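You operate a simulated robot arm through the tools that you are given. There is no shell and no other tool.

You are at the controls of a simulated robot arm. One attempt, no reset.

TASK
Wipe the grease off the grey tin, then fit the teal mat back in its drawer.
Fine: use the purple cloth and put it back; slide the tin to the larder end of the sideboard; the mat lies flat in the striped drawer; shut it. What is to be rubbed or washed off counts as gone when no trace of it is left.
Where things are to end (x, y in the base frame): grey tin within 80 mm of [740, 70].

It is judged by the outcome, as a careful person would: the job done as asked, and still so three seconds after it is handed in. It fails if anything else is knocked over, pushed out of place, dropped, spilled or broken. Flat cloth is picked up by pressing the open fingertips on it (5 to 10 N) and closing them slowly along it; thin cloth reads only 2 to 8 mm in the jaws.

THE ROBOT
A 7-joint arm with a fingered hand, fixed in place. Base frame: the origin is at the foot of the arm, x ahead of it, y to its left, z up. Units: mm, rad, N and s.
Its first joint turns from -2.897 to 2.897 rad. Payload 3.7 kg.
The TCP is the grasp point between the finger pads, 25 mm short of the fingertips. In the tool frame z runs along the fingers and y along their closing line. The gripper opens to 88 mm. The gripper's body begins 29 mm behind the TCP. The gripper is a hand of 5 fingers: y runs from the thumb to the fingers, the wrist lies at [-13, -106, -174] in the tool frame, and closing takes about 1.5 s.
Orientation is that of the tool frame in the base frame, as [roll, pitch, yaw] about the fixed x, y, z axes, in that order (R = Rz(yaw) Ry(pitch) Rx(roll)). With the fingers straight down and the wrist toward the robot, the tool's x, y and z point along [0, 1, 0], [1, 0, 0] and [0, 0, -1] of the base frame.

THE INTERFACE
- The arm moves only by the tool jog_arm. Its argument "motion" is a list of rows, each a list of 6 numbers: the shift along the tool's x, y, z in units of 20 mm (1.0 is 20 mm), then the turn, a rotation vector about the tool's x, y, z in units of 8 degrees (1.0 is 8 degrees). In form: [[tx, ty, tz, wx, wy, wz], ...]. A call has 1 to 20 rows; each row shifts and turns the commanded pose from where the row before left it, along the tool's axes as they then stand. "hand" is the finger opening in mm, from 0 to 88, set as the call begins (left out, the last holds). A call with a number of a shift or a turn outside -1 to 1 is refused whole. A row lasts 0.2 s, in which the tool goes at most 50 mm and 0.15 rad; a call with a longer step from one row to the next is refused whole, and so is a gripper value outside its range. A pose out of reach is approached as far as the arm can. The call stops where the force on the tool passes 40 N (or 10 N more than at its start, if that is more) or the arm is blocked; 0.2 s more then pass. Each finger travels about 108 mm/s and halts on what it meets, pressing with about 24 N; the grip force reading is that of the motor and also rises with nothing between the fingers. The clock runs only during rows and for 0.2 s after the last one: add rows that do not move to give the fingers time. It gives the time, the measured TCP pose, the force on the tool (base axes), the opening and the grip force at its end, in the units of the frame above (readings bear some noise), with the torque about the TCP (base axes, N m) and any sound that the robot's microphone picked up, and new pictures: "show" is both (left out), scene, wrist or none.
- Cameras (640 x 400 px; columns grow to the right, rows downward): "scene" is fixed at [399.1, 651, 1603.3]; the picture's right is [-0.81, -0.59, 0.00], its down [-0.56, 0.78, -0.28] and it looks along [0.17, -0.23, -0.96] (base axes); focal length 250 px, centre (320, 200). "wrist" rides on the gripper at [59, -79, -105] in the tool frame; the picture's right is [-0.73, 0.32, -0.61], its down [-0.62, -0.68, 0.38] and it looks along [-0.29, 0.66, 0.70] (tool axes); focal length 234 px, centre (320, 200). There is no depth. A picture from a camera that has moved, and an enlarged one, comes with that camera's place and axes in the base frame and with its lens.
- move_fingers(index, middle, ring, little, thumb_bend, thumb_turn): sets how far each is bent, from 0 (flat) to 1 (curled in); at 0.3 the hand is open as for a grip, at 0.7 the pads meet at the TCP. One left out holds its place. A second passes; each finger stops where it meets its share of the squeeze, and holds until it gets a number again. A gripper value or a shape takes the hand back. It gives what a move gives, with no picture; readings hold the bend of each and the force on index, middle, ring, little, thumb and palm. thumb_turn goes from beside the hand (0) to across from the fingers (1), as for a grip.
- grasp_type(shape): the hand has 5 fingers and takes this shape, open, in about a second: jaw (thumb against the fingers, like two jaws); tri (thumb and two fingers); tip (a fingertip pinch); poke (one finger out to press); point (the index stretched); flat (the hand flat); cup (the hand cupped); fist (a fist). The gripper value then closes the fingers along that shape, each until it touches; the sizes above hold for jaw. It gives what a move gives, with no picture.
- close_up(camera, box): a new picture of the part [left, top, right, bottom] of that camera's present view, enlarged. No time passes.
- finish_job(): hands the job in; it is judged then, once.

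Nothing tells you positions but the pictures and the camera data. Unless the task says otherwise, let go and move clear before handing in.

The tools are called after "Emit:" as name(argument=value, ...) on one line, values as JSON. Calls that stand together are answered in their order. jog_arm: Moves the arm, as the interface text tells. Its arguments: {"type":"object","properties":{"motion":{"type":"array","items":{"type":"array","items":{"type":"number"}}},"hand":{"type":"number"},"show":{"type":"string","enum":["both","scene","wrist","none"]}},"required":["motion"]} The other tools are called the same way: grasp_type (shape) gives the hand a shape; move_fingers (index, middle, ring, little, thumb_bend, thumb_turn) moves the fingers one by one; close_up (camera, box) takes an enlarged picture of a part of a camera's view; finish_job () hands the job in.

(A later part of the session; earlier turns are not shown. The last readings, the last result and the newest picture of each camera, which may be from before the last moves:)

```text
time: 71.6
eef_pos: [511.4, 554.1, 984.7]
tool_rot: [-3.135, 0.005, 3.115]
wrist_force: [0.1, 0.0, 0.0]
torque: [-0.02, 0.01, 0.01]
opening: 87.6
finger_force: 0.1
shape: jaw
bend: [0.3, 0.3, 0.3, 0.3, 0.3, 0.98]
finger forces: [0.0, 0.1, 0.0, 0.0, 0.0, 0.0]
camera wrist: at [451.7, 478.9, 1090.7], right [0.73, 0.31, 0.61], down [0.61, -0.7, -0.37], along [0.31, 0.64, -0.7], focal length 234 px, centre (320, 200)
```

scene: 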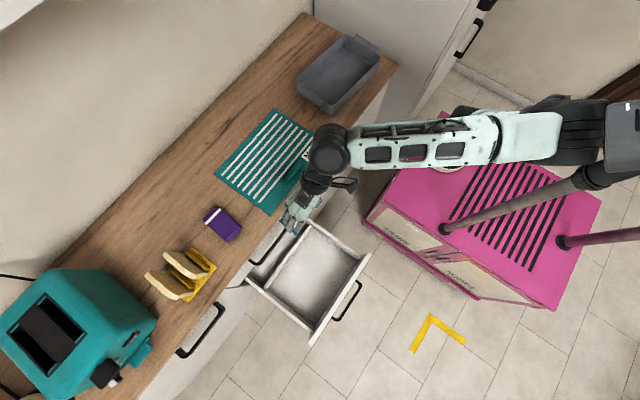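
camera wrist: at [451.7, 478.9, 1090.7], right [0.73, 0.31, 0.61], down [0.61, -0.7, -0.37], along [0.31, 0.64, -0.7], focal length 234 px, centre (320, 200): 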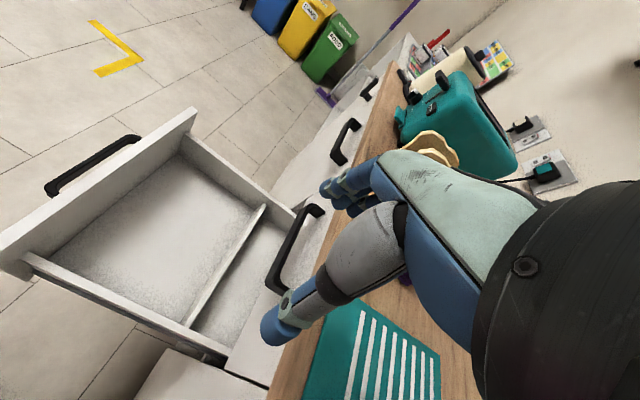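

Emit:
close_up(camera="wrist", box=[0, 90, 340, 390])

Emit:
close_up(camera="scene", box=[230, 190, 390, 350])

Emit:
close_up(camera="scene", box=[480, 60, 640, 220])

```text
1.33 times, centred on (170, 240) of wrist
camera zoom: at [451.7, 478.9, 1090.7], right [0.73, 0.31, 0.61], down [0.61, -0.7, -0.37], along [0.31, 0.64, -0.7], focal length 312 px, centre (520, 147)
```

zoom: 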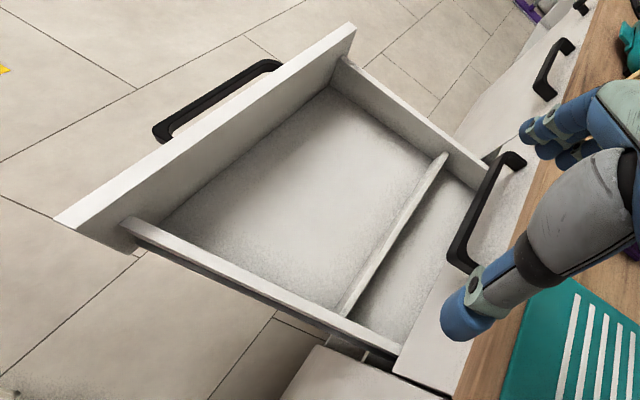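

```text
2.50 times, centred on (310, 270) of scene
camera zoom: at [399.1, 651.0, 1603.3], right [-0.81, -0.59, 0.0], down [-0.56, 0.78, -0.28], along [0.17, -0.23, -0.96], focal length 626 px, centre (345, 25)
```

zoom: 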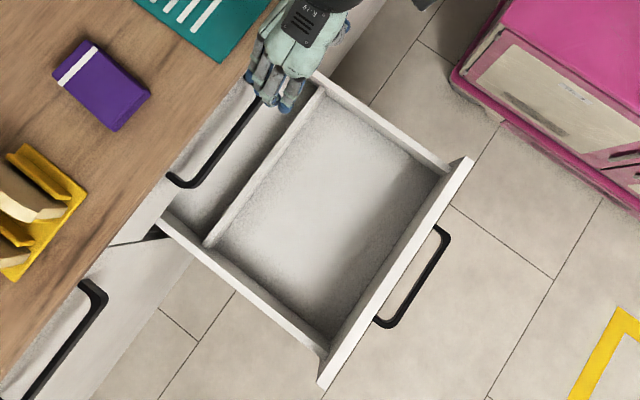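

```text
2.50 times, centred on (560, 140) of scene
camera zoom: at [399.1, 651.0, 1603.3], right [-0.81, -0.59, 0.0], down [-0.56, 0.78, -0.28], along [0.17, -0.23, -0.96], focal length 626 px, centre (-280, 350)
```

zoom: 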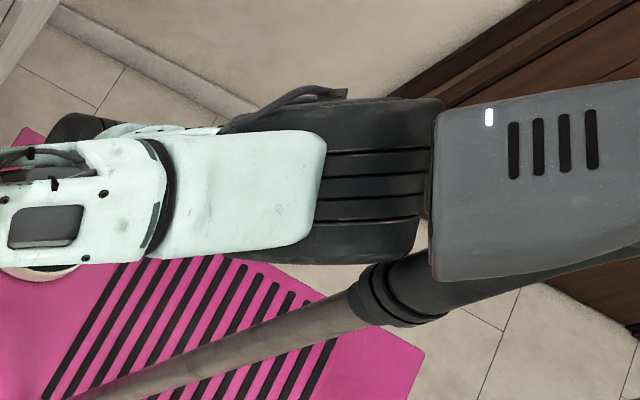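

The open drawer's front bay measures about 232 × 310 mm, which matches the mat, and the elbow is against the mast box at this extent. Rotating the hand further should swing the elbow away and also suit gripping the mat's rib, so I'll try that over the mat.

Emit:
jog_arm(motion=[[-1, -0.7, 0, 0, 0, 0], [-1, -0.8, 0, 0, 0, 0], [-1, -0.8, 0, 0, 0, 0], [-1, -0.8, 0, 0, 0, 0], [-1, -0.8, 0, 0, 0, 0], [-1, -0.8, 0, 0, 0, 0], [-0.6, -0.5, 0, 0, 0, 0], [0, 0, 0, 0, 0, -0.9], [0, 0, 0, 0, 0, -0.9], [0, 0, 0, 0, 0, -0.9], [0, 0, 0, 0, 0, -0.9], [0, 0, 0, 0, 0, -0.9], [0, 0, 0, 0, 0, 0]], show="both")

```text
time: 74.4
eef_pos: [631.1, 455.6, 984.1]
tool_rot: [-3.131, 0.0, -2.514]
wrist_force: [-0.7, -0.7, 0.4]
torque: [-0.01, 0.0, 0.02]
opening: 87.6
finger_force: 0.0
shape: jaw
bend: [0.3, 0.3, 0.3, 0.3, 0.3, 0.98]
finger forces: [0.0, 0.1, 0.1, 0.0, 0.1, 0.0]
camera wrist: at [631.0, 360.2, 1090.1], right [0.39, 0.69, 0.6], down [0.91, -0.19, -0.38], along [-0.15, 0.7, -0.7], focal length 234 px, centre (320, 200)
```

scene: 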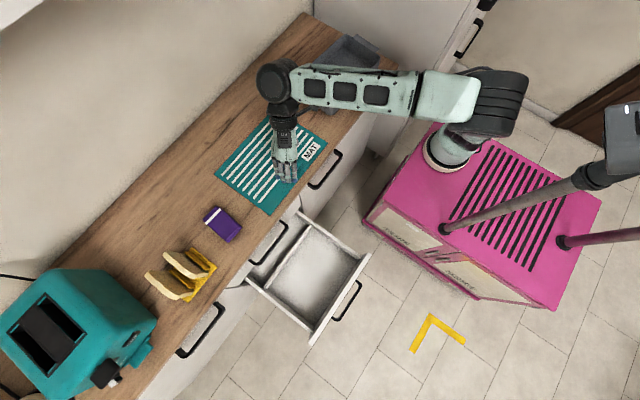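
wrist: 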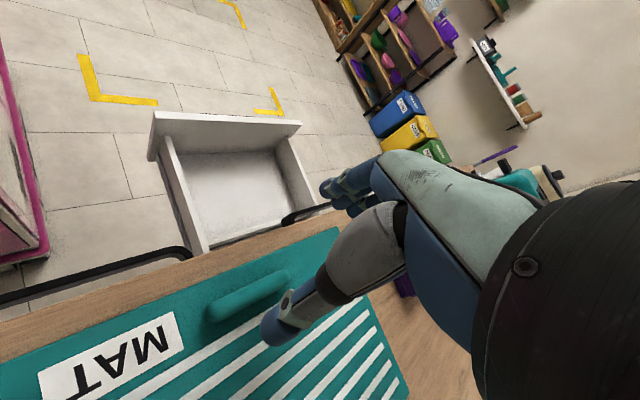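

That works, and the elbow has swung well away from the mast. Continuing the rotation until the hand points toward −x.

Emit:
jog_arm(motion=[[0, 0, 0, 0, 0, -0.95], [0, 0, 0, 0, 0, -0.95], [0, 0, 0, 0, 0, -0.95], [0, 0, 0, 0, 0, -0.95], [0, 0, 0, 0, 0, -0.95], [0, 0, 0, 0, 0, -0.95], [0, 0, 0, 0, 0, -0.95], [0, 0, 0, 0, 0, -0.1], [0, 0, 0, 0, 0, 0]], show="both")

```text
time: 76.4
eef_pos: [631.6, 455.9, 984.8]
tool_rot: [-3.137, -0.01, -1.572]
wrist_force: [0.7, 0.4, 0.5]
torque: [-0.01, -0.03, -0.01]
opening: 87.6
finger_force: 0.0
shape: jaw
bend: [0.3, 0.3, 0.3, 0.3, 0.3, 0.98]
finger forces: [0.0, 0.0, 0.0, 0.0, 0.0, 0.0]
camera wrist: at [710.9, 399.2, 1091.8], right [-0.33, 0.73, 0.6], down [0.68, 0.62, -0.38], along [-0.65, 0.28, -0.7], focal length 234 px, centre (320, 200)
```

scene: 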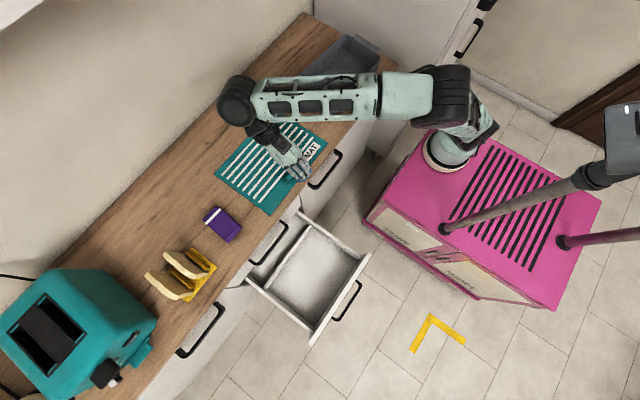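
wrist: 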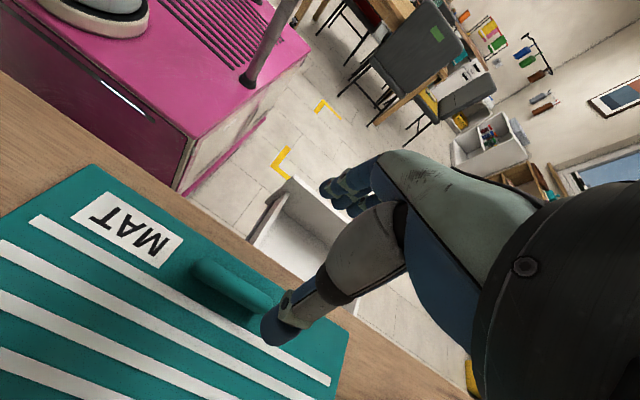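

The hand now points toward −x with the elbow clear of the mast. Before picking the mat I'll check whether the drawer area is reachable in this pose.

Emit:
jog_arm(motion=[[-0.97, 0.82, 0, 0, 0, 0], [-0.97, 0.82, 0, 0, 0, 0], [-0.97, 0.82, 0, 0, 0, 0], [-0.97, 0.82, 0, 0, 0, 0], [-0.97, 0.82, 0, 0, 0, 0], [-0.97, 0.82, 0, 0, 0, 0], [-0.97, 0.82, 0, 0, 0, 0], [-0.97, 0.82, 0, 0, 0, 0], [-0.97, 0.82, 0, 0, 0, 0], [-0.97, 0.82, 0, 0, 0, 0], [-0.97, 0.82, 0, 0, 0, 0], [0, 0, 0, 0, 0, 0]], show="both")

```text
time: 79.0
eef_pos: [455.3, 668.6, 982.1]
tool_rot: [-3.136, -0.006, -1.575]
wrist_force: [1.2, 0.6, -0.3]
torque: [-0.03, -0.03, 0.0]
opening: 87.7
finger_force: 0.1
shape: jaw
bend: [0.3, 0.3, 0.3, 0.3, 0.3, 0.98]
finger forces: [0.0, 0.0, 0.1, 0.0, 0.0, 0.0]
camera wrist: at [533.5, 610.8, 1087.7], right [-0.32, 0.73, 0.6], down [0.69, 0.62, -0.38], along [-0.65, 0.29, -0.7], focal length 234 px, centre (320, 200)
```

scene: 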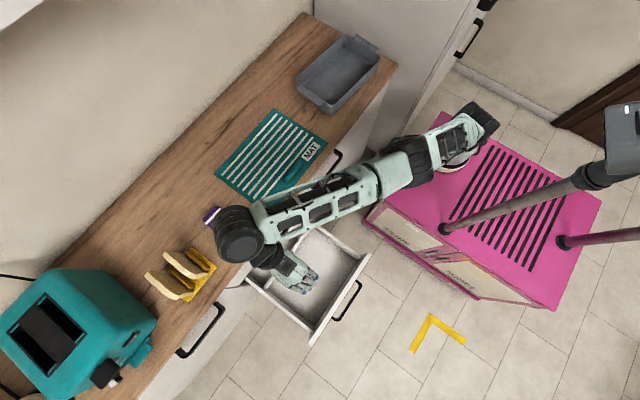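
wrist: 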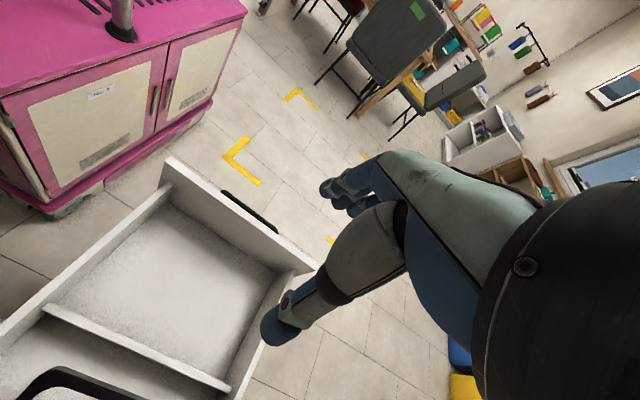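

The drawer area is reachable in this pose. I'll test the actual placing position by moving to x≈335 and lowering, staying above the drawer's front panel.

Emit:
jog_arm(motion=[[-0.1, 1, 0.5, 0, 0, 0], [0, 1, 1, 0, 0, 0], [0, 1, 1, 0, 0, 0], [0, 1, 1, 0, 0, 0], [0, 1, 1, 0, 0, 0], [0, 1, 1, 0, 0, 0], [0, 0, 1, 0, 0, 0], [0, 0, 1, 0, 0, 0], [0, 0, 1, 0, 0, 0], [0, 0, 1, 0, 0, 0], [0, 0, 1, 0, 0, 0], [0, 0, 1, 0, 0, 0], [0, 0, 0, 0, 0, 0]], show="both")

Emit:
close_up(camera="scene", box=[200, 90, 360, 220])

```text
time: 81.8
eef_pos: [332.9, 671.5, 749.0]
tool_rot: [-3.136, -0.008, -1.572]
wrist_force: [0.3, 0.6, -0.3]
torque: [0.03, 0.01, 0.01]
opening: 87.6
finger_force: 0.0
shape: jaw
bend: [0.3, 0.3, 0.3, 0.3, 0.3, 0.98]
finger forces: [0.1, 0.0, 0.0, 0.1, 0.1, 0.0]
camera wrist: at [413.0, 614.7, 855.9], right [-0.33, 0.73, 0.6], down [0.68, 0.62, -0.38], along [-0.65, 0.28, -0.7], focal length 234 px, centre (320, 200)
```

scene: 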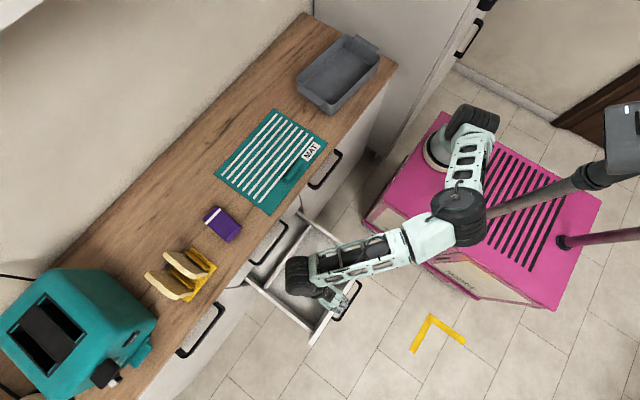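
wrist: 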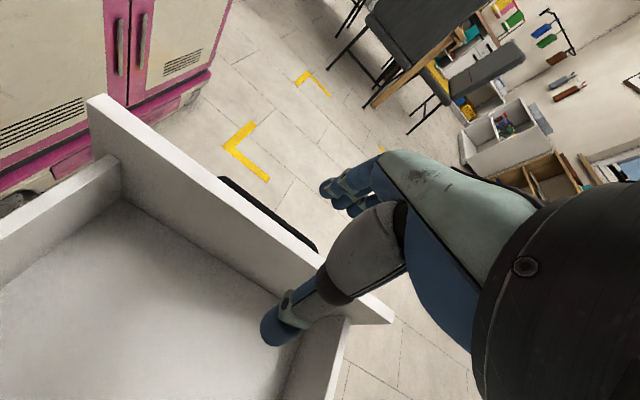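

```text
3.08 times, centred on (280, 155) of scene
camera zoom: at [399.1, 651.0, 1603.3], right [-0.81, -0.59, 0.0], down [-0.56, 0.78, -0.28], along [0.17, -0.23, -0.96], focal length 771 px, centre (443, 338)
```

zoom: 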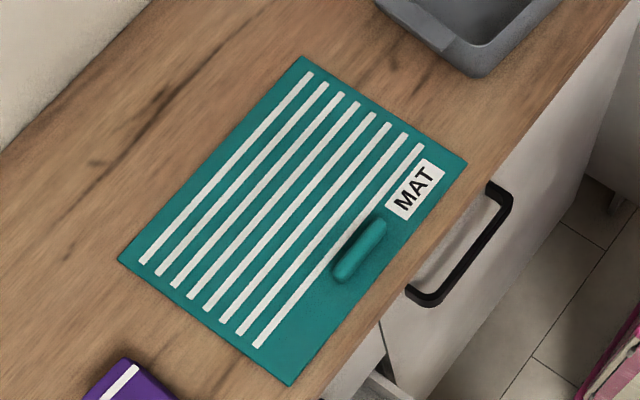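

The placing position is reachable. The mat measures about 227 × 305 mm (x 625–852, y 297–602), with its rib at x≈653, y 410–487. I'll go back and pick it up by the rib.

Emit:
jog_arm(motion=[[0, 0, -1, 0, 0, 0], [0, 0, -1, 0, 0, 0], [0, 0, -1, 0, 0, 0], [0, 0, -1, 0, 0, 0], [0, 0, -1, 0, 0, 0], [0, 0, -1, 0, 0, 0], [0, -1, -1, 0, 0, 0], [0, -1, -1, 0, 0, 0], [0, -1, -1, 0, 0, 0], [0, -1, -1, 0, 0, 0], [0, -1, -1, 0, 0, 0], [0, -1, -0.6, 0, 0, 0], [0.9, -0.9, 0, 0, 0, 0], [1, -0.9, 0, 0, 0, 0], [1, -0.9, 0, 0, 0, 0], [1, -0.9, 0, 0, 0, 0], [1, -0.9, 0, 0, 0, 0], [1, -0.9, 0, 0, 0, 0], [1, -0.9, 0, 0, 0, 0], [1, -0.9, 0, 0, 0, 0]], show="none")

```text
time: 86.0
eef_pos: [595.3, 513.6, 984.1]
tool_rot: [-3.137, -0.01, -1.572]
wrist_force: [-0.2, 0.0, -0.6]
torque: [0.03, 0.0, 0.0]
opening: 88.0
finger_force: 0.1
shape: jaw
bend: [0.3, 0.3, 0.3, 0.3, 0.3, 0.98]
finger forces: [0.1, 0.0, 0.0, 0.1, 0.0, 0.1]
out of reach, approached as far as the arm can: row 12
```

Emit:
jog_arm(motion=[[0.94, -0.73, 0, 0, 0, 0], [0.94, -0.73, 0, 0, 0, 0], [0.94, -0.73, 0, 0, 0, 0], [0.94, -0.73, 0, 0, 0, 0], [0, 0, 1, 0, 0, 0], [0, 0, 1, 0, 0, 0], [0, 0, 1, 0, 0, 0], [0, 0, 0, 0, 0, 0]], hand=60, show="both")

Emit:
close_up(camera="scene", box=[220, 110, 360, 220])

Emit:
close_up(camera="wrist", box=[160, 180, 440, 400])

```text
time: 87.8
eef_pos: [651.5, 435.6, 926.7]
tool_rot: [-3.136, -0.008, -1.573]
wrist_force: [-0.6, 0.3, 0.0]
torque: [0.0, -0.01, -0.02]
opening: 60.3
finger_force: 0.0
shape: jaw
bend: [0.28, 0.37, 0.34, 0.35, 0.59, 0.99]
finger forces: [0.0, 0.0, 0.1, 0.1, 0.0, 0.0]
camera wrist: at [730.9, 379.9, 1032.9], right [-0.33, 0.73, 0.6], down [0.68, 0.62, -0.38], along [-0.65, 0.28, -0.7], focal length 234 px, centre (320, 200)
```

scene: 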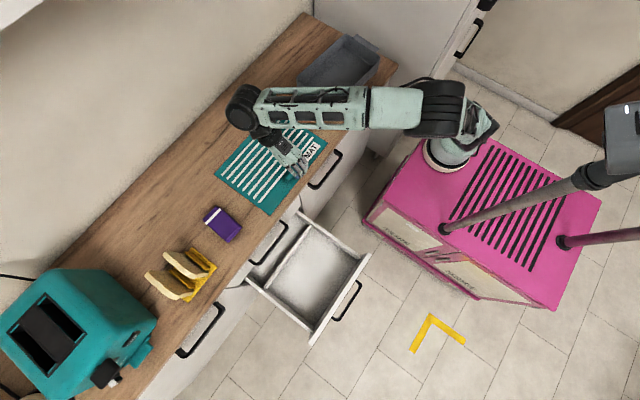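
wrist: 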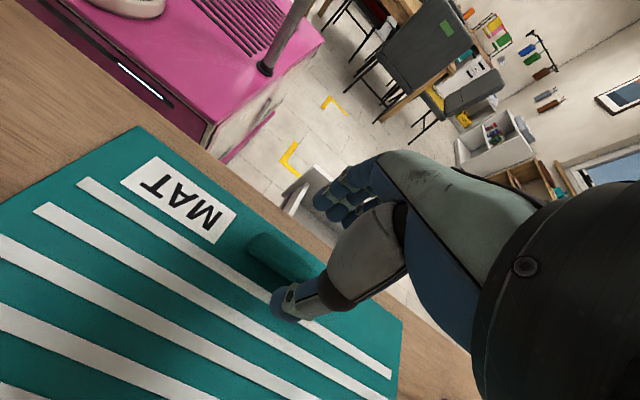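

```text
3.64 times, centred on (290, 165) of scene
camera zoom: at [399.1, 651.0, 1603.3], right [-0.81, -0.59, 0.0], down [-0.56, 0.78, -0.28], along [0.17, -0.23, -0.96], focal length 911 px, centre (429, 327)
```

zoom: 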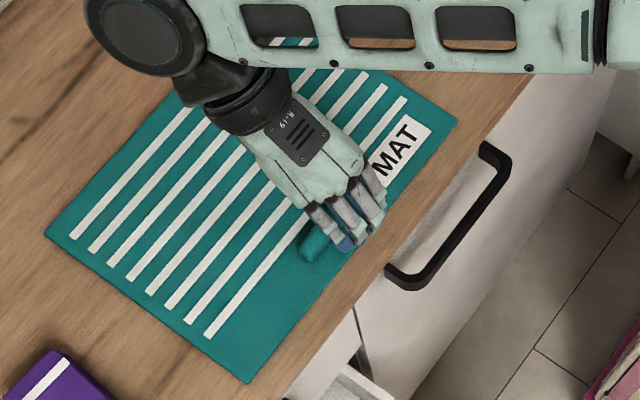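

```text
1.82 times, centred on (300, 290) of wrist
camera zoom: at [730.9, 379.9, 1032.9], right [-0.33, 0.73, 0.6], down [0.68, 0.62, -0.38], along [-0.65, 0.28, -0.7], focal length 426 px, centre (356, 36)
```

zoom: 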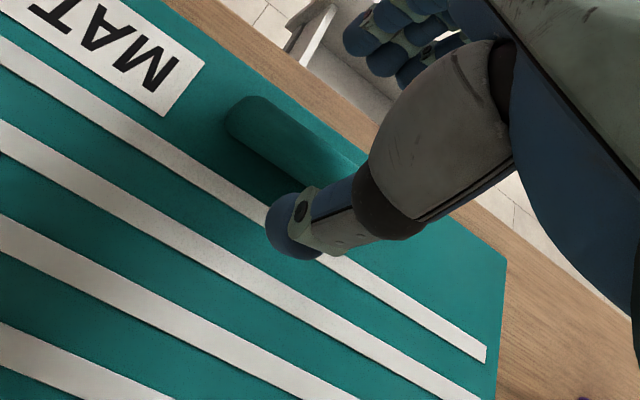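

The fingers straddle the rib within its length. I'll descend slowly until the fingertips nearly touch the mat.

Emit:
jog_arm(motion=[[0, -0.1, 0.7, 0, 0, 0], [0, 0, 0.6, 0, 0, 0], [0, 0, 0.4, 0, 0, 0], [0, 0, 0.1, 0, 0, 0], [0, 0, 0.1, 0, 0, 0], [0, 0, 0, 0, 0, 0]], show="both")

Emit:
close_up(camera="wrist", box=[200, 180, 420, 360])

```text
time: 89.2
eef_pos: [653.7, 435.2, 888.3]
tool_rot: [-3.135, -0.008, -1.573]
wrist_force: [0.4, 0.9, 0.2]
torque: [-0.02, 0.0, 0.0]
opening: 60.2
finger_force: 0.0
shape: jaw
bend: [0.28, 0.37, 0.34, 0.35, 0.59, 0.99]
finger forces: [0.0, 0.0, 0.0, 0.0, 0.0, 0.0]
camera wrist: at [733.5, 379.4, 993.9], right [-0.33, 0.73, 0.6], down [0.68, 0.62, -0.38], along [-0.65, 0.28, -0.7], focal length 234 px, centre (320, 200)
```

scene: 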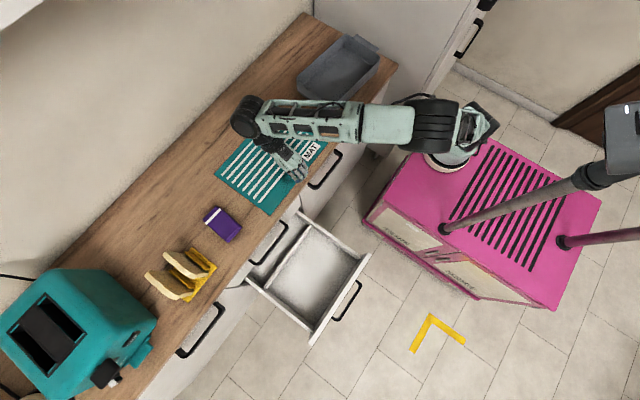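
wrist: 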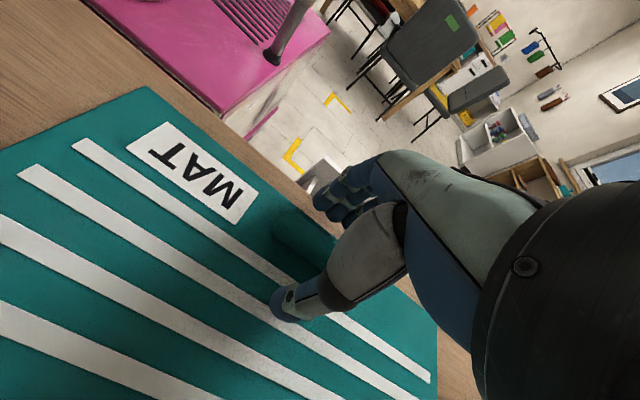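

```text
2.22 times, centred on (310, 270) of wrist
camera zoom: at [733.5, 379.4, 993.9], right [-0.33, 0.73, 0.6], down [0.68, 0.62, -0.38], along [-0.65, 0.28, -0.7], focal length 520 px, centre (342, 44)
```

zoom: 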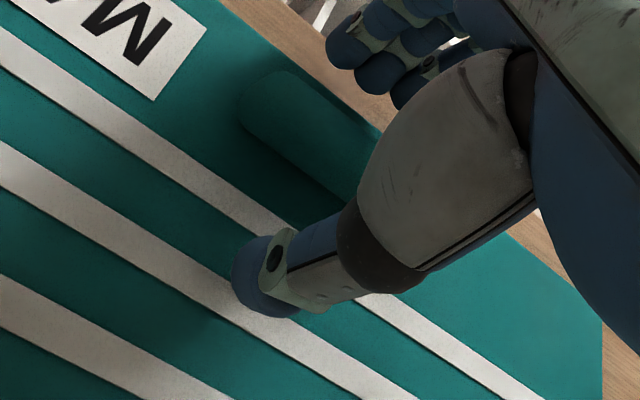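

Emit:
jog_arm(motion=[[0, 0, 0.1, 0, 0, 0], [0, 0, 0.05, 0, 0, 0], [0, 0, 0, 0, 0, 0]], show="none")

Emit:
jog_arm(motion=[[0, 0, 0, 0, 0, 0], [0, 0, 0, 0, 0, 0], [0, 0, 0, 0, 0, 0]], hand=30, show="none")

```text
time: 90.0
eef_pos: [653.3, 434.9, 884.1]
tool_rot: [-3.137, -0.009, -1.571]
wrist_force: [0.4, -0.6, 0.2]
torque: [0.02, -0.02, 0.04]
opening: 60.5
finger_force: 0.1
shape: jaw
bend: [0.28, 0.37, 0.34, 0.35, 0.59, 0.99]
finger forces: [0.1, 0.0, 0.1, 0.0, 0.0, 0.1]
```

```text
time: 90.8
eef_pos: [654.5, 435.3, 884.3]
tool_rot: [-3.136, -0.009, -1.571]
wrist_force: [-0.3, 0.0, 0.5]
torque: [0.04, 0.0, -0.05]
opening: 30.2
finger_force: 0.0
shape: jaw
bend: [0.74, 0.51, 0.49, 0.46, 0.73, 1.0]
finger forces: [0.0, 0.1, 0.0, 0.0, 0.1, 0.0]
```

Emit:
close_up(camera="wrist", box=[200, 160, 420, 360])

Emit:
close_up(camera="scene", box=[260, 130, 340, 200])

```text
2.00 times, centred on (310, 260) of wrist
camera zoom: at [733.5, 379.3, 990.5], right [-0.33, 0.73, 0.6], down [0.68, 0.62, -0.38], along [-0.65, 0.28, -0.7], focal length 468 px, centre (340, 80)
```

zoom: 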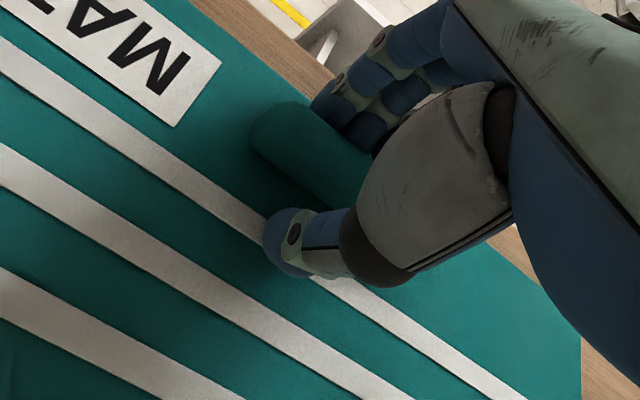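

```text
5.71 times, centred on (300, 165) of scene
camera zoom: at [399.1, 651.0, 1603.3], right [-0.81, -0.59, 0.0], down [-0.56, 0.78, -0.28], along [0.17, -0.23, -0.96], focal length 1432 px, centre (434, 400)
```

zoom: 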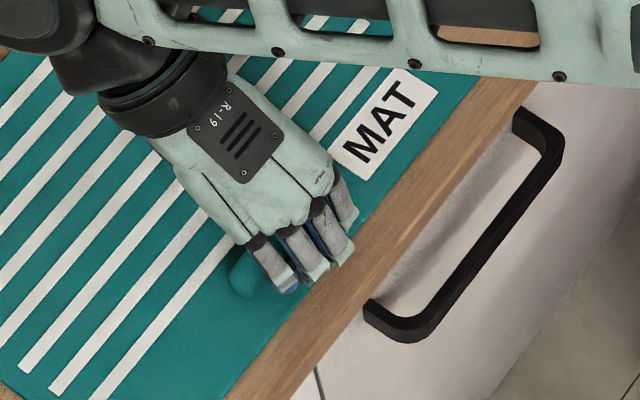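

The fingers are closing around the rib. Closing fully to grip it.

Emit:
jog_arm(motion=[[0, 0, 0, 0, 0, 0], [0, 0, 0, 0, 0, 0], [0, 0, 0, 0, 0, 0], [0, 0, 0, 0, 0, 0]], hand=5, show="wrist")

Emit:
close_up(camera="wrist", box=[200, 160, 420, 360])

```text
time: 91.8
eef_pos: [654.3, 435.9, 884.5]
tool_rot: [-3.138, -0.009, -1.572]
wrist_force: [-1.4, 0.6, 0.1]
torque: [0.04, 0.04, 0.08]
opening: 10.1
finger_force: 23.6
shape: jaw
bend: [0.72, 0.62, 0.61, 0.62, 0.74, 1.0]
finger forces: [11.6, 6.2, 2.8, 1.5, 21.5, 0.1]
camera wrist: at [733.5, 379.4, 990.5], right [-0.33, 0.73, 0.6], down [0.68, 0.62, -0.38], along [-0.65, 0.28, -0.7], focal length 234 px, centre (320, 200)
```

wrist: 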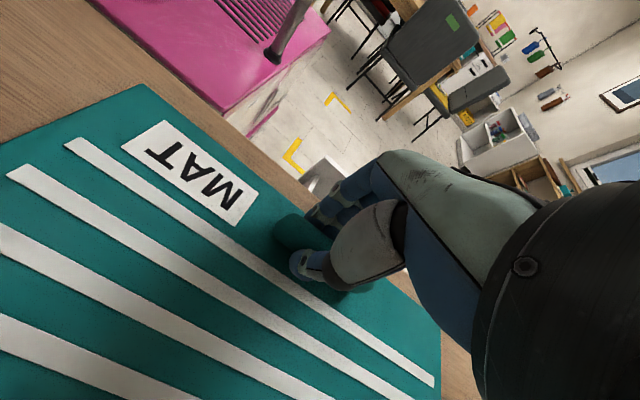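

```text
2.00 times, centred on (310, 260) of wrist
camera zoom: at [733.5, 379.4, 990.5], right [-0.33, 0.73, 0.6], down [0.68, 0.62, -0.38], along [-0.65, 0.28, -0.7], focal length 468 px, centre (340, 80)
```

zoom: 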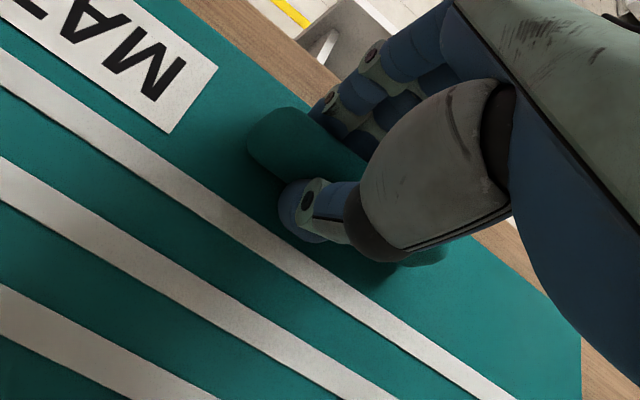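

The rib is gripped at 10 mm with 24 N. I'll lift gently and see how the mat hangs.

Emit:
jog_arm(motion=[[0, 0, -0.3, 0, 0, 0], [0, 0, -0.5, 0, 0, 0], [0, 0, -0.7, 0, 0, 0], [0, 0, -0.5, 0, 0, 0], [0, 0, 0, 0, 0, 0]], show="both")

Emit:
close_up(camera="scene", box=[200, 90, 360, 220])

```text
time: 93.0
eef_pos: [654.9, 434.9, 925.2]
tool_rot: [-3.138, -0.007, -1.572]
wrist_force: [0.0, -0.1, -2.5]
torque: [0.01, 0.16, -0.01]
opening: 9.9
finger_force: 23.6
shape: jaw
bend: [0.72, 0.64, 0.71, 0.7, 0.73, 1.0]
finger forces: [15.7, 5.3, 2.3, 0.0, 23.4, 0.1]
camera wrist: at [733.5, 378.8, 1030.2], right [-0.33, 0.73, 0.6], down [0.68, 0.62, -0.39], along [-0.65, 0.28, -0.7], focal length 234 px, centre (320, 200)
```

scene: 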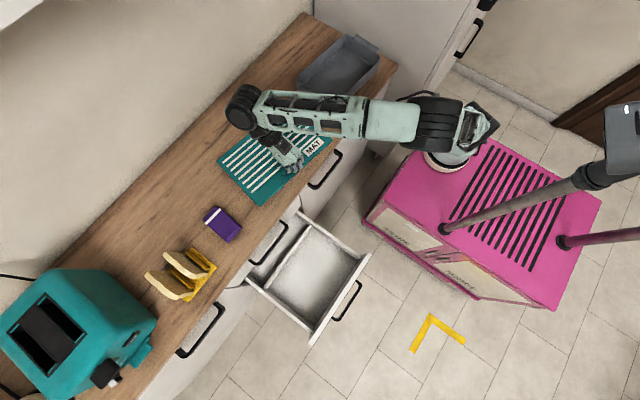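
wrist: 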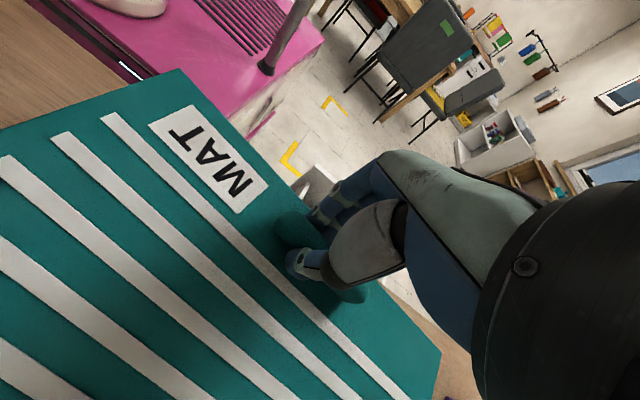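

```text
3.08 times, centred on (280, 155) of scene
camera zoom: at [399.1, 651.0, 1603.3], right [-0.81, -0.59, 0.0], down [-0.56, 0.78, -0.28], along [0.17, -0.23, -0.96], focal length 771 px, centre (443, 338)
```

zoom: 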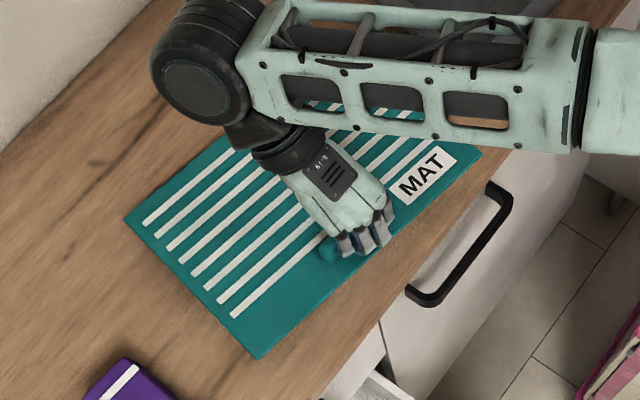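

The mat lifts but has pivoted about 9° in yaw within the grip and droops at its far edge. I'll raise it further to see whether it holds.

Emit:
jog_arm(motion=[[0, 0, -0.6, 0, 0, 0], [0, 0, -0.8, 0, 0, 0], [0, 0, -0.8, 0, 0, 0], [0, 0, -0.6, 0, 0, 0], [0, 0, 0, 0, 0, 0]], show="both")

Emit:
close_up(camera="scene", box=[200, 90, 360, 220])

```text
time: 94.2
eef_pos: [653.7, 436.3, 981.3]
tool_rot: [-3.135, -0.009, -1.573]
wrist_force: [0.0, -0.1, -2.3]
torque: [-0.02, 0.17, -0.02]
opening: 10.0
finger_force: 24.1
shape: jaw
bend: [0.72, 0.64, 0.69, 0.7, 0.73, 1.0]
finger forces: [16.0, 5.0, 2.3, 0.1, 23.8, 0.1]
camera wrist: at [733.2, 380.1, 1087.3], right [-0.33, 0.73, 0.6], down [0.68, 0.62, -0.38], along [-0.65, 0.28, -0.7], focal length 234 px, centre (320, 200)
```

scene: 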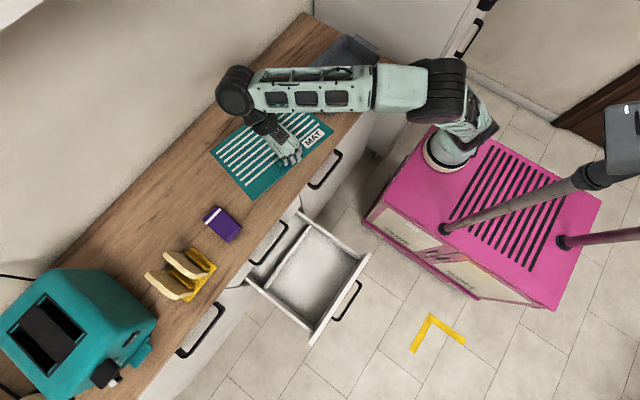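
wrist: 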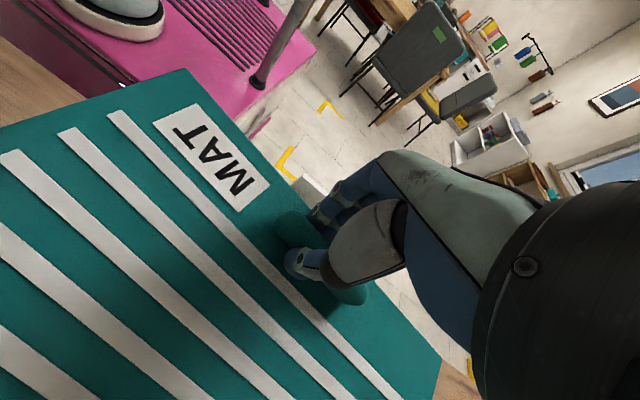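

```text
3.08 times, centred on (280, 155) of scene
camera zoom: at [399.1, 651.0, 1603.3], right [-0.81, -0.59, 0.0], down [-0.56, 0.78, -0.28], along [0.17, -0.23, -0.96], focal length 771 px, centre (443, 338)
```

zoom: 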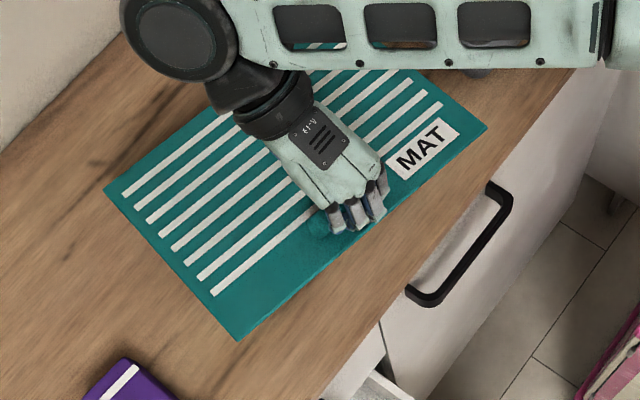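

The mat is held steadily in the air, yawed about 11° and drooping about 11° at its far edge. I'll compensate by turning the hand 11° and raise it a little before carrying it to the drawer.

Emit:
jog_arm(motion=[[0, 0, -0.5, 0, 0, -0.35], [0, 0, -0.5, 0, 0, -0.35], [0, 0, 0, 0, 0, -0.35], [0, 0, 0, 0, 0, -0.35], [0, 0, 0, 0, 0, 0]], show="both")

Emit:
close_up(camera="scene", box=[200, 90, 360, 220])

```text
time: 95.4
eef_pos: [634.6, 424.1, 979.3]
tool_rot: [-3.132, -0.007, -1.377]
wrist_force: [0.4, 0.2, -2.8]
torque: [0.03, 0.14, 0.0]
opening: 10.1
finger_force: 24.5
shape: jaw
bend: [0.72, 0.64, 0.69, 0.7, 0.73, 1.0]
finger forces: [15.9, 4.9, 2.4, 0.1, 23.5, 0.1]
out of reach, approached as far as the arm can: row 1, 2, 3, 4
camera wrist: at [723.7, 382.7, 1083.4], right [-0.46, 0.65, 0.6], down [0.55, 0.74, -0.38], along [-0.69, 0.15, -0.7], focal length 234 px, centre (320, 200)
```

scene: 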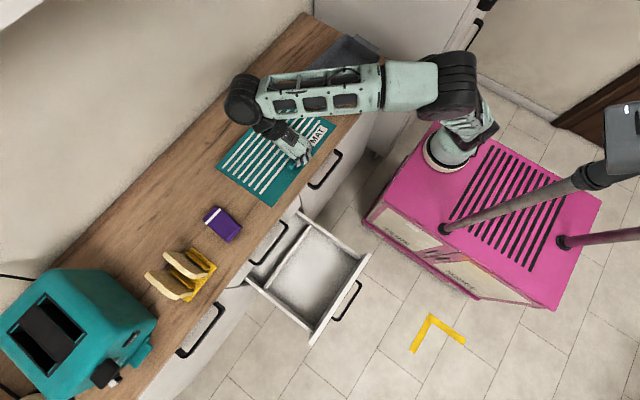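
wrist: 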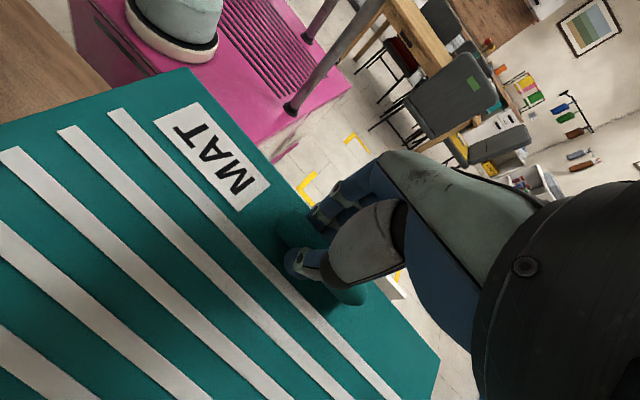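

```text
3.08 times, centred on (280, 155) of scene
camera zoom: at [399.1, 651.0, 1603.3], right [-0.81, -0.59, 0.0], down [-0.56, 0.78, -0.28], along [0.17, -0.23, -0.96], focal length 771 px, centre (443, 338)
```

zoom: 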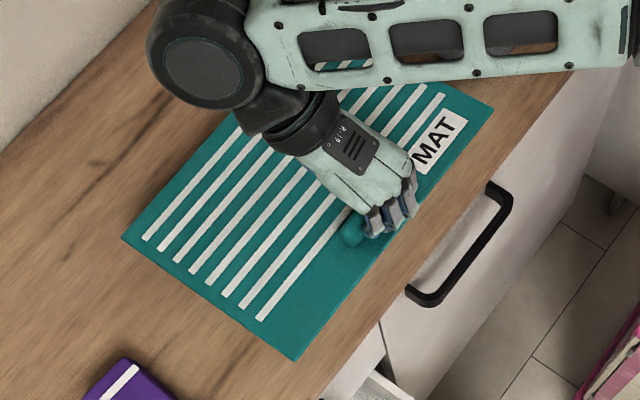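

The mat is now square to the sideboard, though turning brought the arm near a joint limit here; it eases toward the drawer. I'll carry the mat over to the drawer at height.

Emit:
jog_arm(motion=[[-0.5, 0.6, 0.1, 0, 0, 0], [-0.7, 0.8, 0.1, 0, 0, 0], [-0.75, 0.87, 0.1, 0, 0, 0], [-0.75, 0.87, 0.1, 0, 0, 0], [-0.75, 0.87, 0.1, 0, 0, 0], [-0.8, 0.87, 0.1, 0, 0, 0], [-0.78, 0.74, 0.1, 0, 0, 0], [-0.78, 0.74, 0.1, 0, 0, 0], [-0.78, 0.74, 0.1, 0, 0, 0], [-0.78, 0.74, 0.1, 0, 0, 0], [-0.78, 0.74, 0, 0, 0, 0], [-0.78, 0.74, 0, 0, 0, 0], [-0.78, 0.74, 0, 0, 0, 0], [-0.78, 0.74, 0, 0, 0, 0], [0, 0, 0, 0, 0, 0]], show="both")

```text
time: 98.6
eef_pos: [381.6, 587.4, 956.1]
tool_rot: [-3.137, -0.01, -1.378]
wrist_force: [0.5, 0.1, -2.9]
torque: [0.0, 0.18, -0.01]
opening: 10.1
finger_force: 23.6
shape: jaw
bend: [0.72, 0.65, 0.7, 0.7, 0.73, 1.0]
finger forces: [16.0, 4.8, 2.5, 0.1, 23.5, 0.0]
camera wrist: at [472.2, 547.0, 1061.8], right [-0.46, 0.66, 0.6], down [0.55, 0.74, -0.39], along [-0.7, 0.15, -0.7], focal length 234 px, centre (320, 200)
```

scene: 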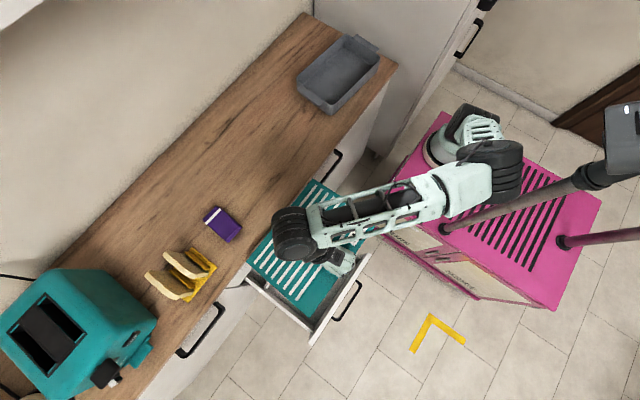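
wrist: 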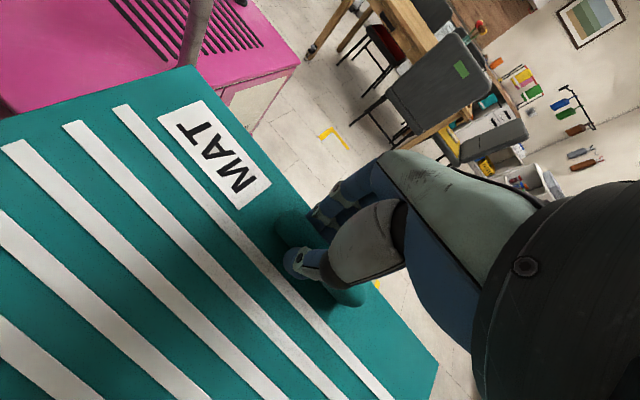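

Holding well. I'll move to the bay's alignment position, lower partway and tilt the far edge down a little more so it enters first.

Emit:
jog_arm(motion=[[-0.8, 0.18, 0.5, 0, 0, 0], [-0.8, 0.18, 0.5, 0, 0, 0], [-0.8, 0.18, 0.5, 0, 0, 0], [-0.8, 0.18, 0.5, -0.25, 0, 0], [-0.7, 0.18, 0.5, -0.25, 0, 0], [0, 0, 1, -0.25, 0, 0], [0, 0, 1, -0.25, 0, 0], [0, 0, 1, 0, 0, 0], [0, 0, 1, 0, 0, 0], [0, 0, 1, 0, 0, 0], [0, 0, 1, 0, 0, 0], [0, 0, 1, 0, 0, 0], [0, 0, 0.5, 0, 0, 0], [0, 0, 0, 0, 0, 0]], show="both")

Emit:
close_up(camera="scene", box=[220, 190, 380, 350])

```text
time: 101.6
eef_pos: [332.3, 654.4, 754.7]
tool_rot: [3.006, -0.01, -1.377]
wrist_force: [0.0, 1.1, -2.1]
torque: [-0.05, 0.12, -0.02]
opening: 9.8
finger_force: 23.7
shape: jaw
bend: [0.72, 0.65, 0.7, 0.7, 0.73, 1.0]
finger forces: [15.9, 4.5, 2.5, 0.1, 23.7, 0.0]
camera wrist: at [435.4, 617.0, 848.6], right [-0.37, 0.67, 0.64], down [0.49, 0.73, -0.48], along [-0.79, 0.13, -0.6], focal length 234 px, centre (320, 200)
```

scene: 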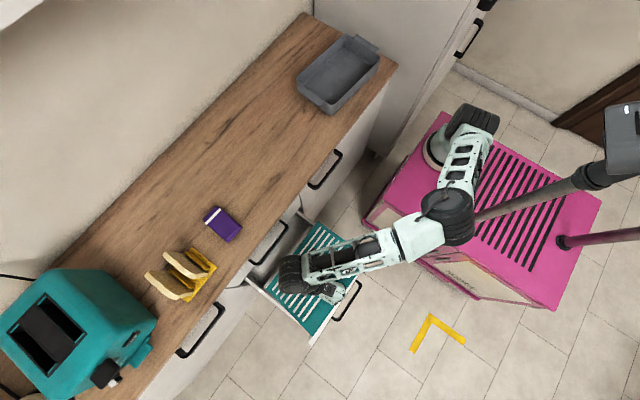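
wrist: 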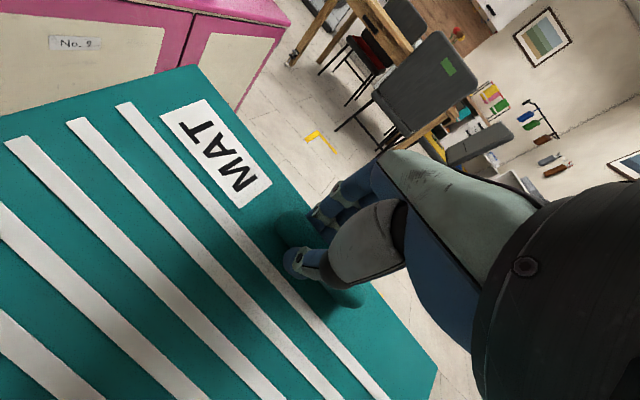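

```text
2.50 times, centred on (300, 270) of scene
camera zoom: at [399.1, 651.0, 1603.3], right [-0.81, -0.59, 0.0], down [-0.56, 0.78, -0.28], along [0.17, -0.23, -0.96], focal length 626 px, centre (370, 25)
```

zoom: 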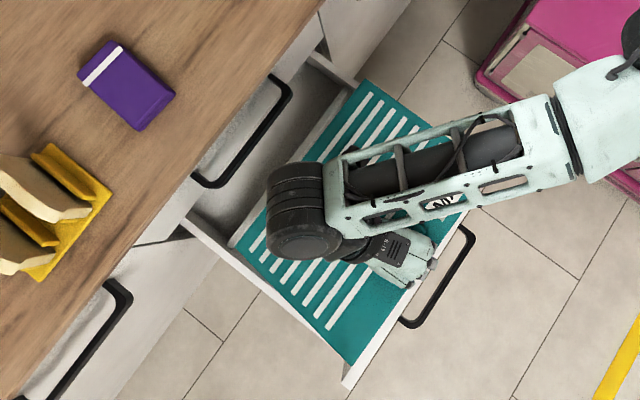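

The mat still has about 3.7° of yaw and a slight roll. I'll correct both and shift toward the bay's centre before going lower.

Emit:
jog_arm(motion=[[0, 0, 0, 0.05, -0.2, -0.26], [0, 0, 0, 0.05, -0.19, -0.26], [-0.14, -0.57, 0.5, 0, 0, 0], [-0.14, -0.57, 0.5, 0, 0, 0], [0, 0, 0, 0, 0, 0]], show="both")

Emit:
close_up(camera="scene", box=[220, 190, 380, 350])

Emit:
close_up(camera="wrist", box=[0, 0, 480, 400])

```text
time: 102.8
eef_pos: [349.4, 669.1, 733.8]
tool_rot: [3.02, 0.055, -1.313]
wrist_force: [-1.2, 0.2, -2.6]
torque: [-0.03, 0.15, 0.01]
opening: 9.7
finger_force: 23.7
shape: jaw
bend: [0.72, 0.65, 0.7, 0.7, 0.73, 1.0]
finger forces: [16.1, 4.3, 2.3, 0.0, 23.5, 0.1]
camera wrist: at [455.2, 631.2, 824.2], right [-0.42, 0.6, 0.68], down [0.44, 0.79, -0.43], along [-0.79, 0.12, -0.6], focal length 234 px, centre (320, 200)
```

scene: 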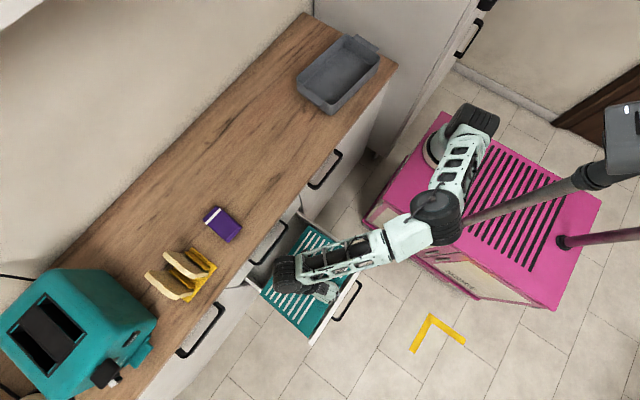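
wrist: 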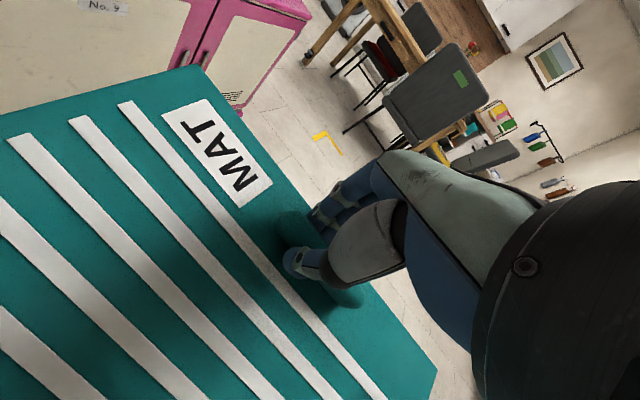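

```text
2.50 times, centred on (300, 270) of scene
camera zoom: at [399.1, 651.0, 1603.3], right [-0.81, -0.59, 0.0], down [-0.56, 0.78, -0.28], along [0.17, -0.23, -0.96], focal length 626 px, centre (370, 25)
```

zoom: 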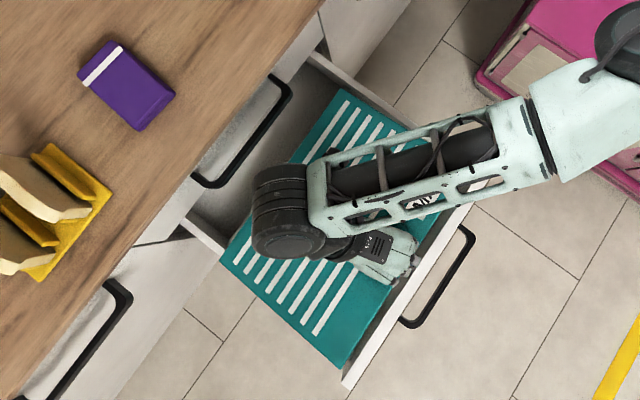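

```text
1.00 times, centred on (240, 200) of wrist (not enlarged: the box is as wide or as high as the picture)
camera zoom: at [455.2, 631.2, 824.2], right [-0.42, 0.6, 0.68], down [0.44, 0.79, -0.43], along [-0.79, 0.12, -0.6], focal length 234 px, centre (400, 200)
```

zoom: 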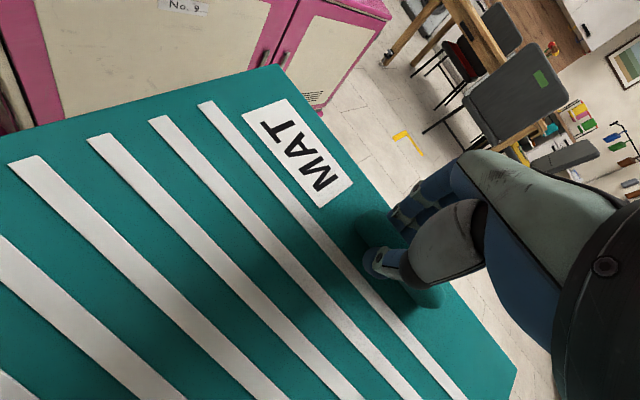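

The mat is now level along y and nearly square. I'll shift about 8 mm toward −y and lower another 60 mm, then re-measure before it enters the bay.

Emit:
jog_arm(motion=[[0.4, -0.08, 0.3, 0.004, -0.009, 0.07], [0.1, -0.06, 0.6, 0.004, -0.009, 0.07], [0.03, -0.06, 0.7, 0, 0, 0], [0.03, -0.06, 0.7, 0, 0, 0], [0.02, 0, 0.6, 0, 0, 0], [0, 0, 0, 0, 0, 0]], show="both")

Emit:
close_up(camera="scene", box=[220, 190, 380, 350])

Emit:
close_up(camera="scene", box=[240, 260, 340, 350])

```text
time: 104.2
eef_pos: [349.6, 660.1, 672.4]
tool_rot: [3.021, 0.052, -1.332]
wrist_force: [-0.4, 0.1, -2.8]
torque: [-0.02, 0.14, 0.03]
opening: 10.2
finger_force: 23.8
shape: jaw
bend: [0.72, 0.65, 0.7, 0.7, 0.73, 0.99]
finger forces: [16.2, 4.4, 2.3, 0.0, 23.4, 0.0]
camera wrist: at [454.7, 620.6, 763.7], right [-0.4, 0.61, 0.68], down [0.46, 0.78, -0.43], along [-0.79, 0.14, -0.6], focal length 234 px, centre (320, 200)
```

scene: 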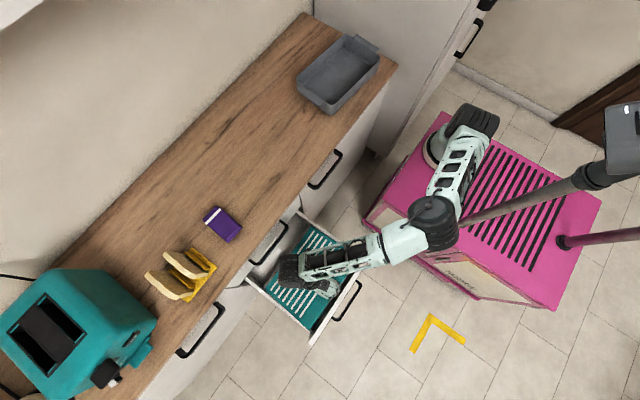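
wrist: 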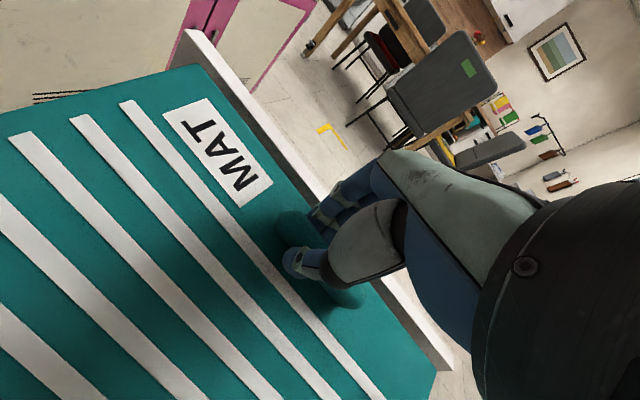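

```text
2.50 times, centred on (300, 270) of scene
camera zoom: at [399.1, 651.0, 1603.3], right [-0.81, -0.59, 0.0], down [-0.56, 0.78, -0.28], along [0.17, -0.23, -0.96], focal length 626 px, centre (370, 25)
```

zoom: 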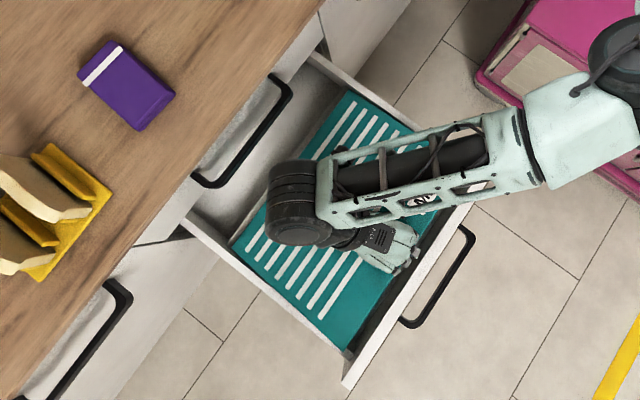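

```text
4.44 times, centred on (290, 305) of scene
camera zoom: at [399.1, 651.0, 1603.3], right [-0.81, -0.59, 0.0], down [-0.56, 0.78, -0.28], along [0.17, -0.23, -0.96], focal length 1114 px, centre (453, -267)
```

zoom: 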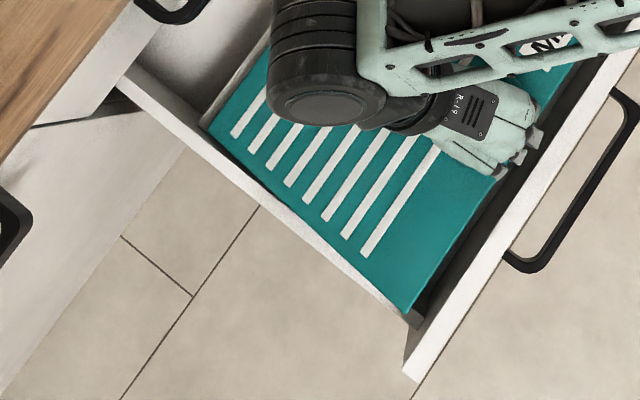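

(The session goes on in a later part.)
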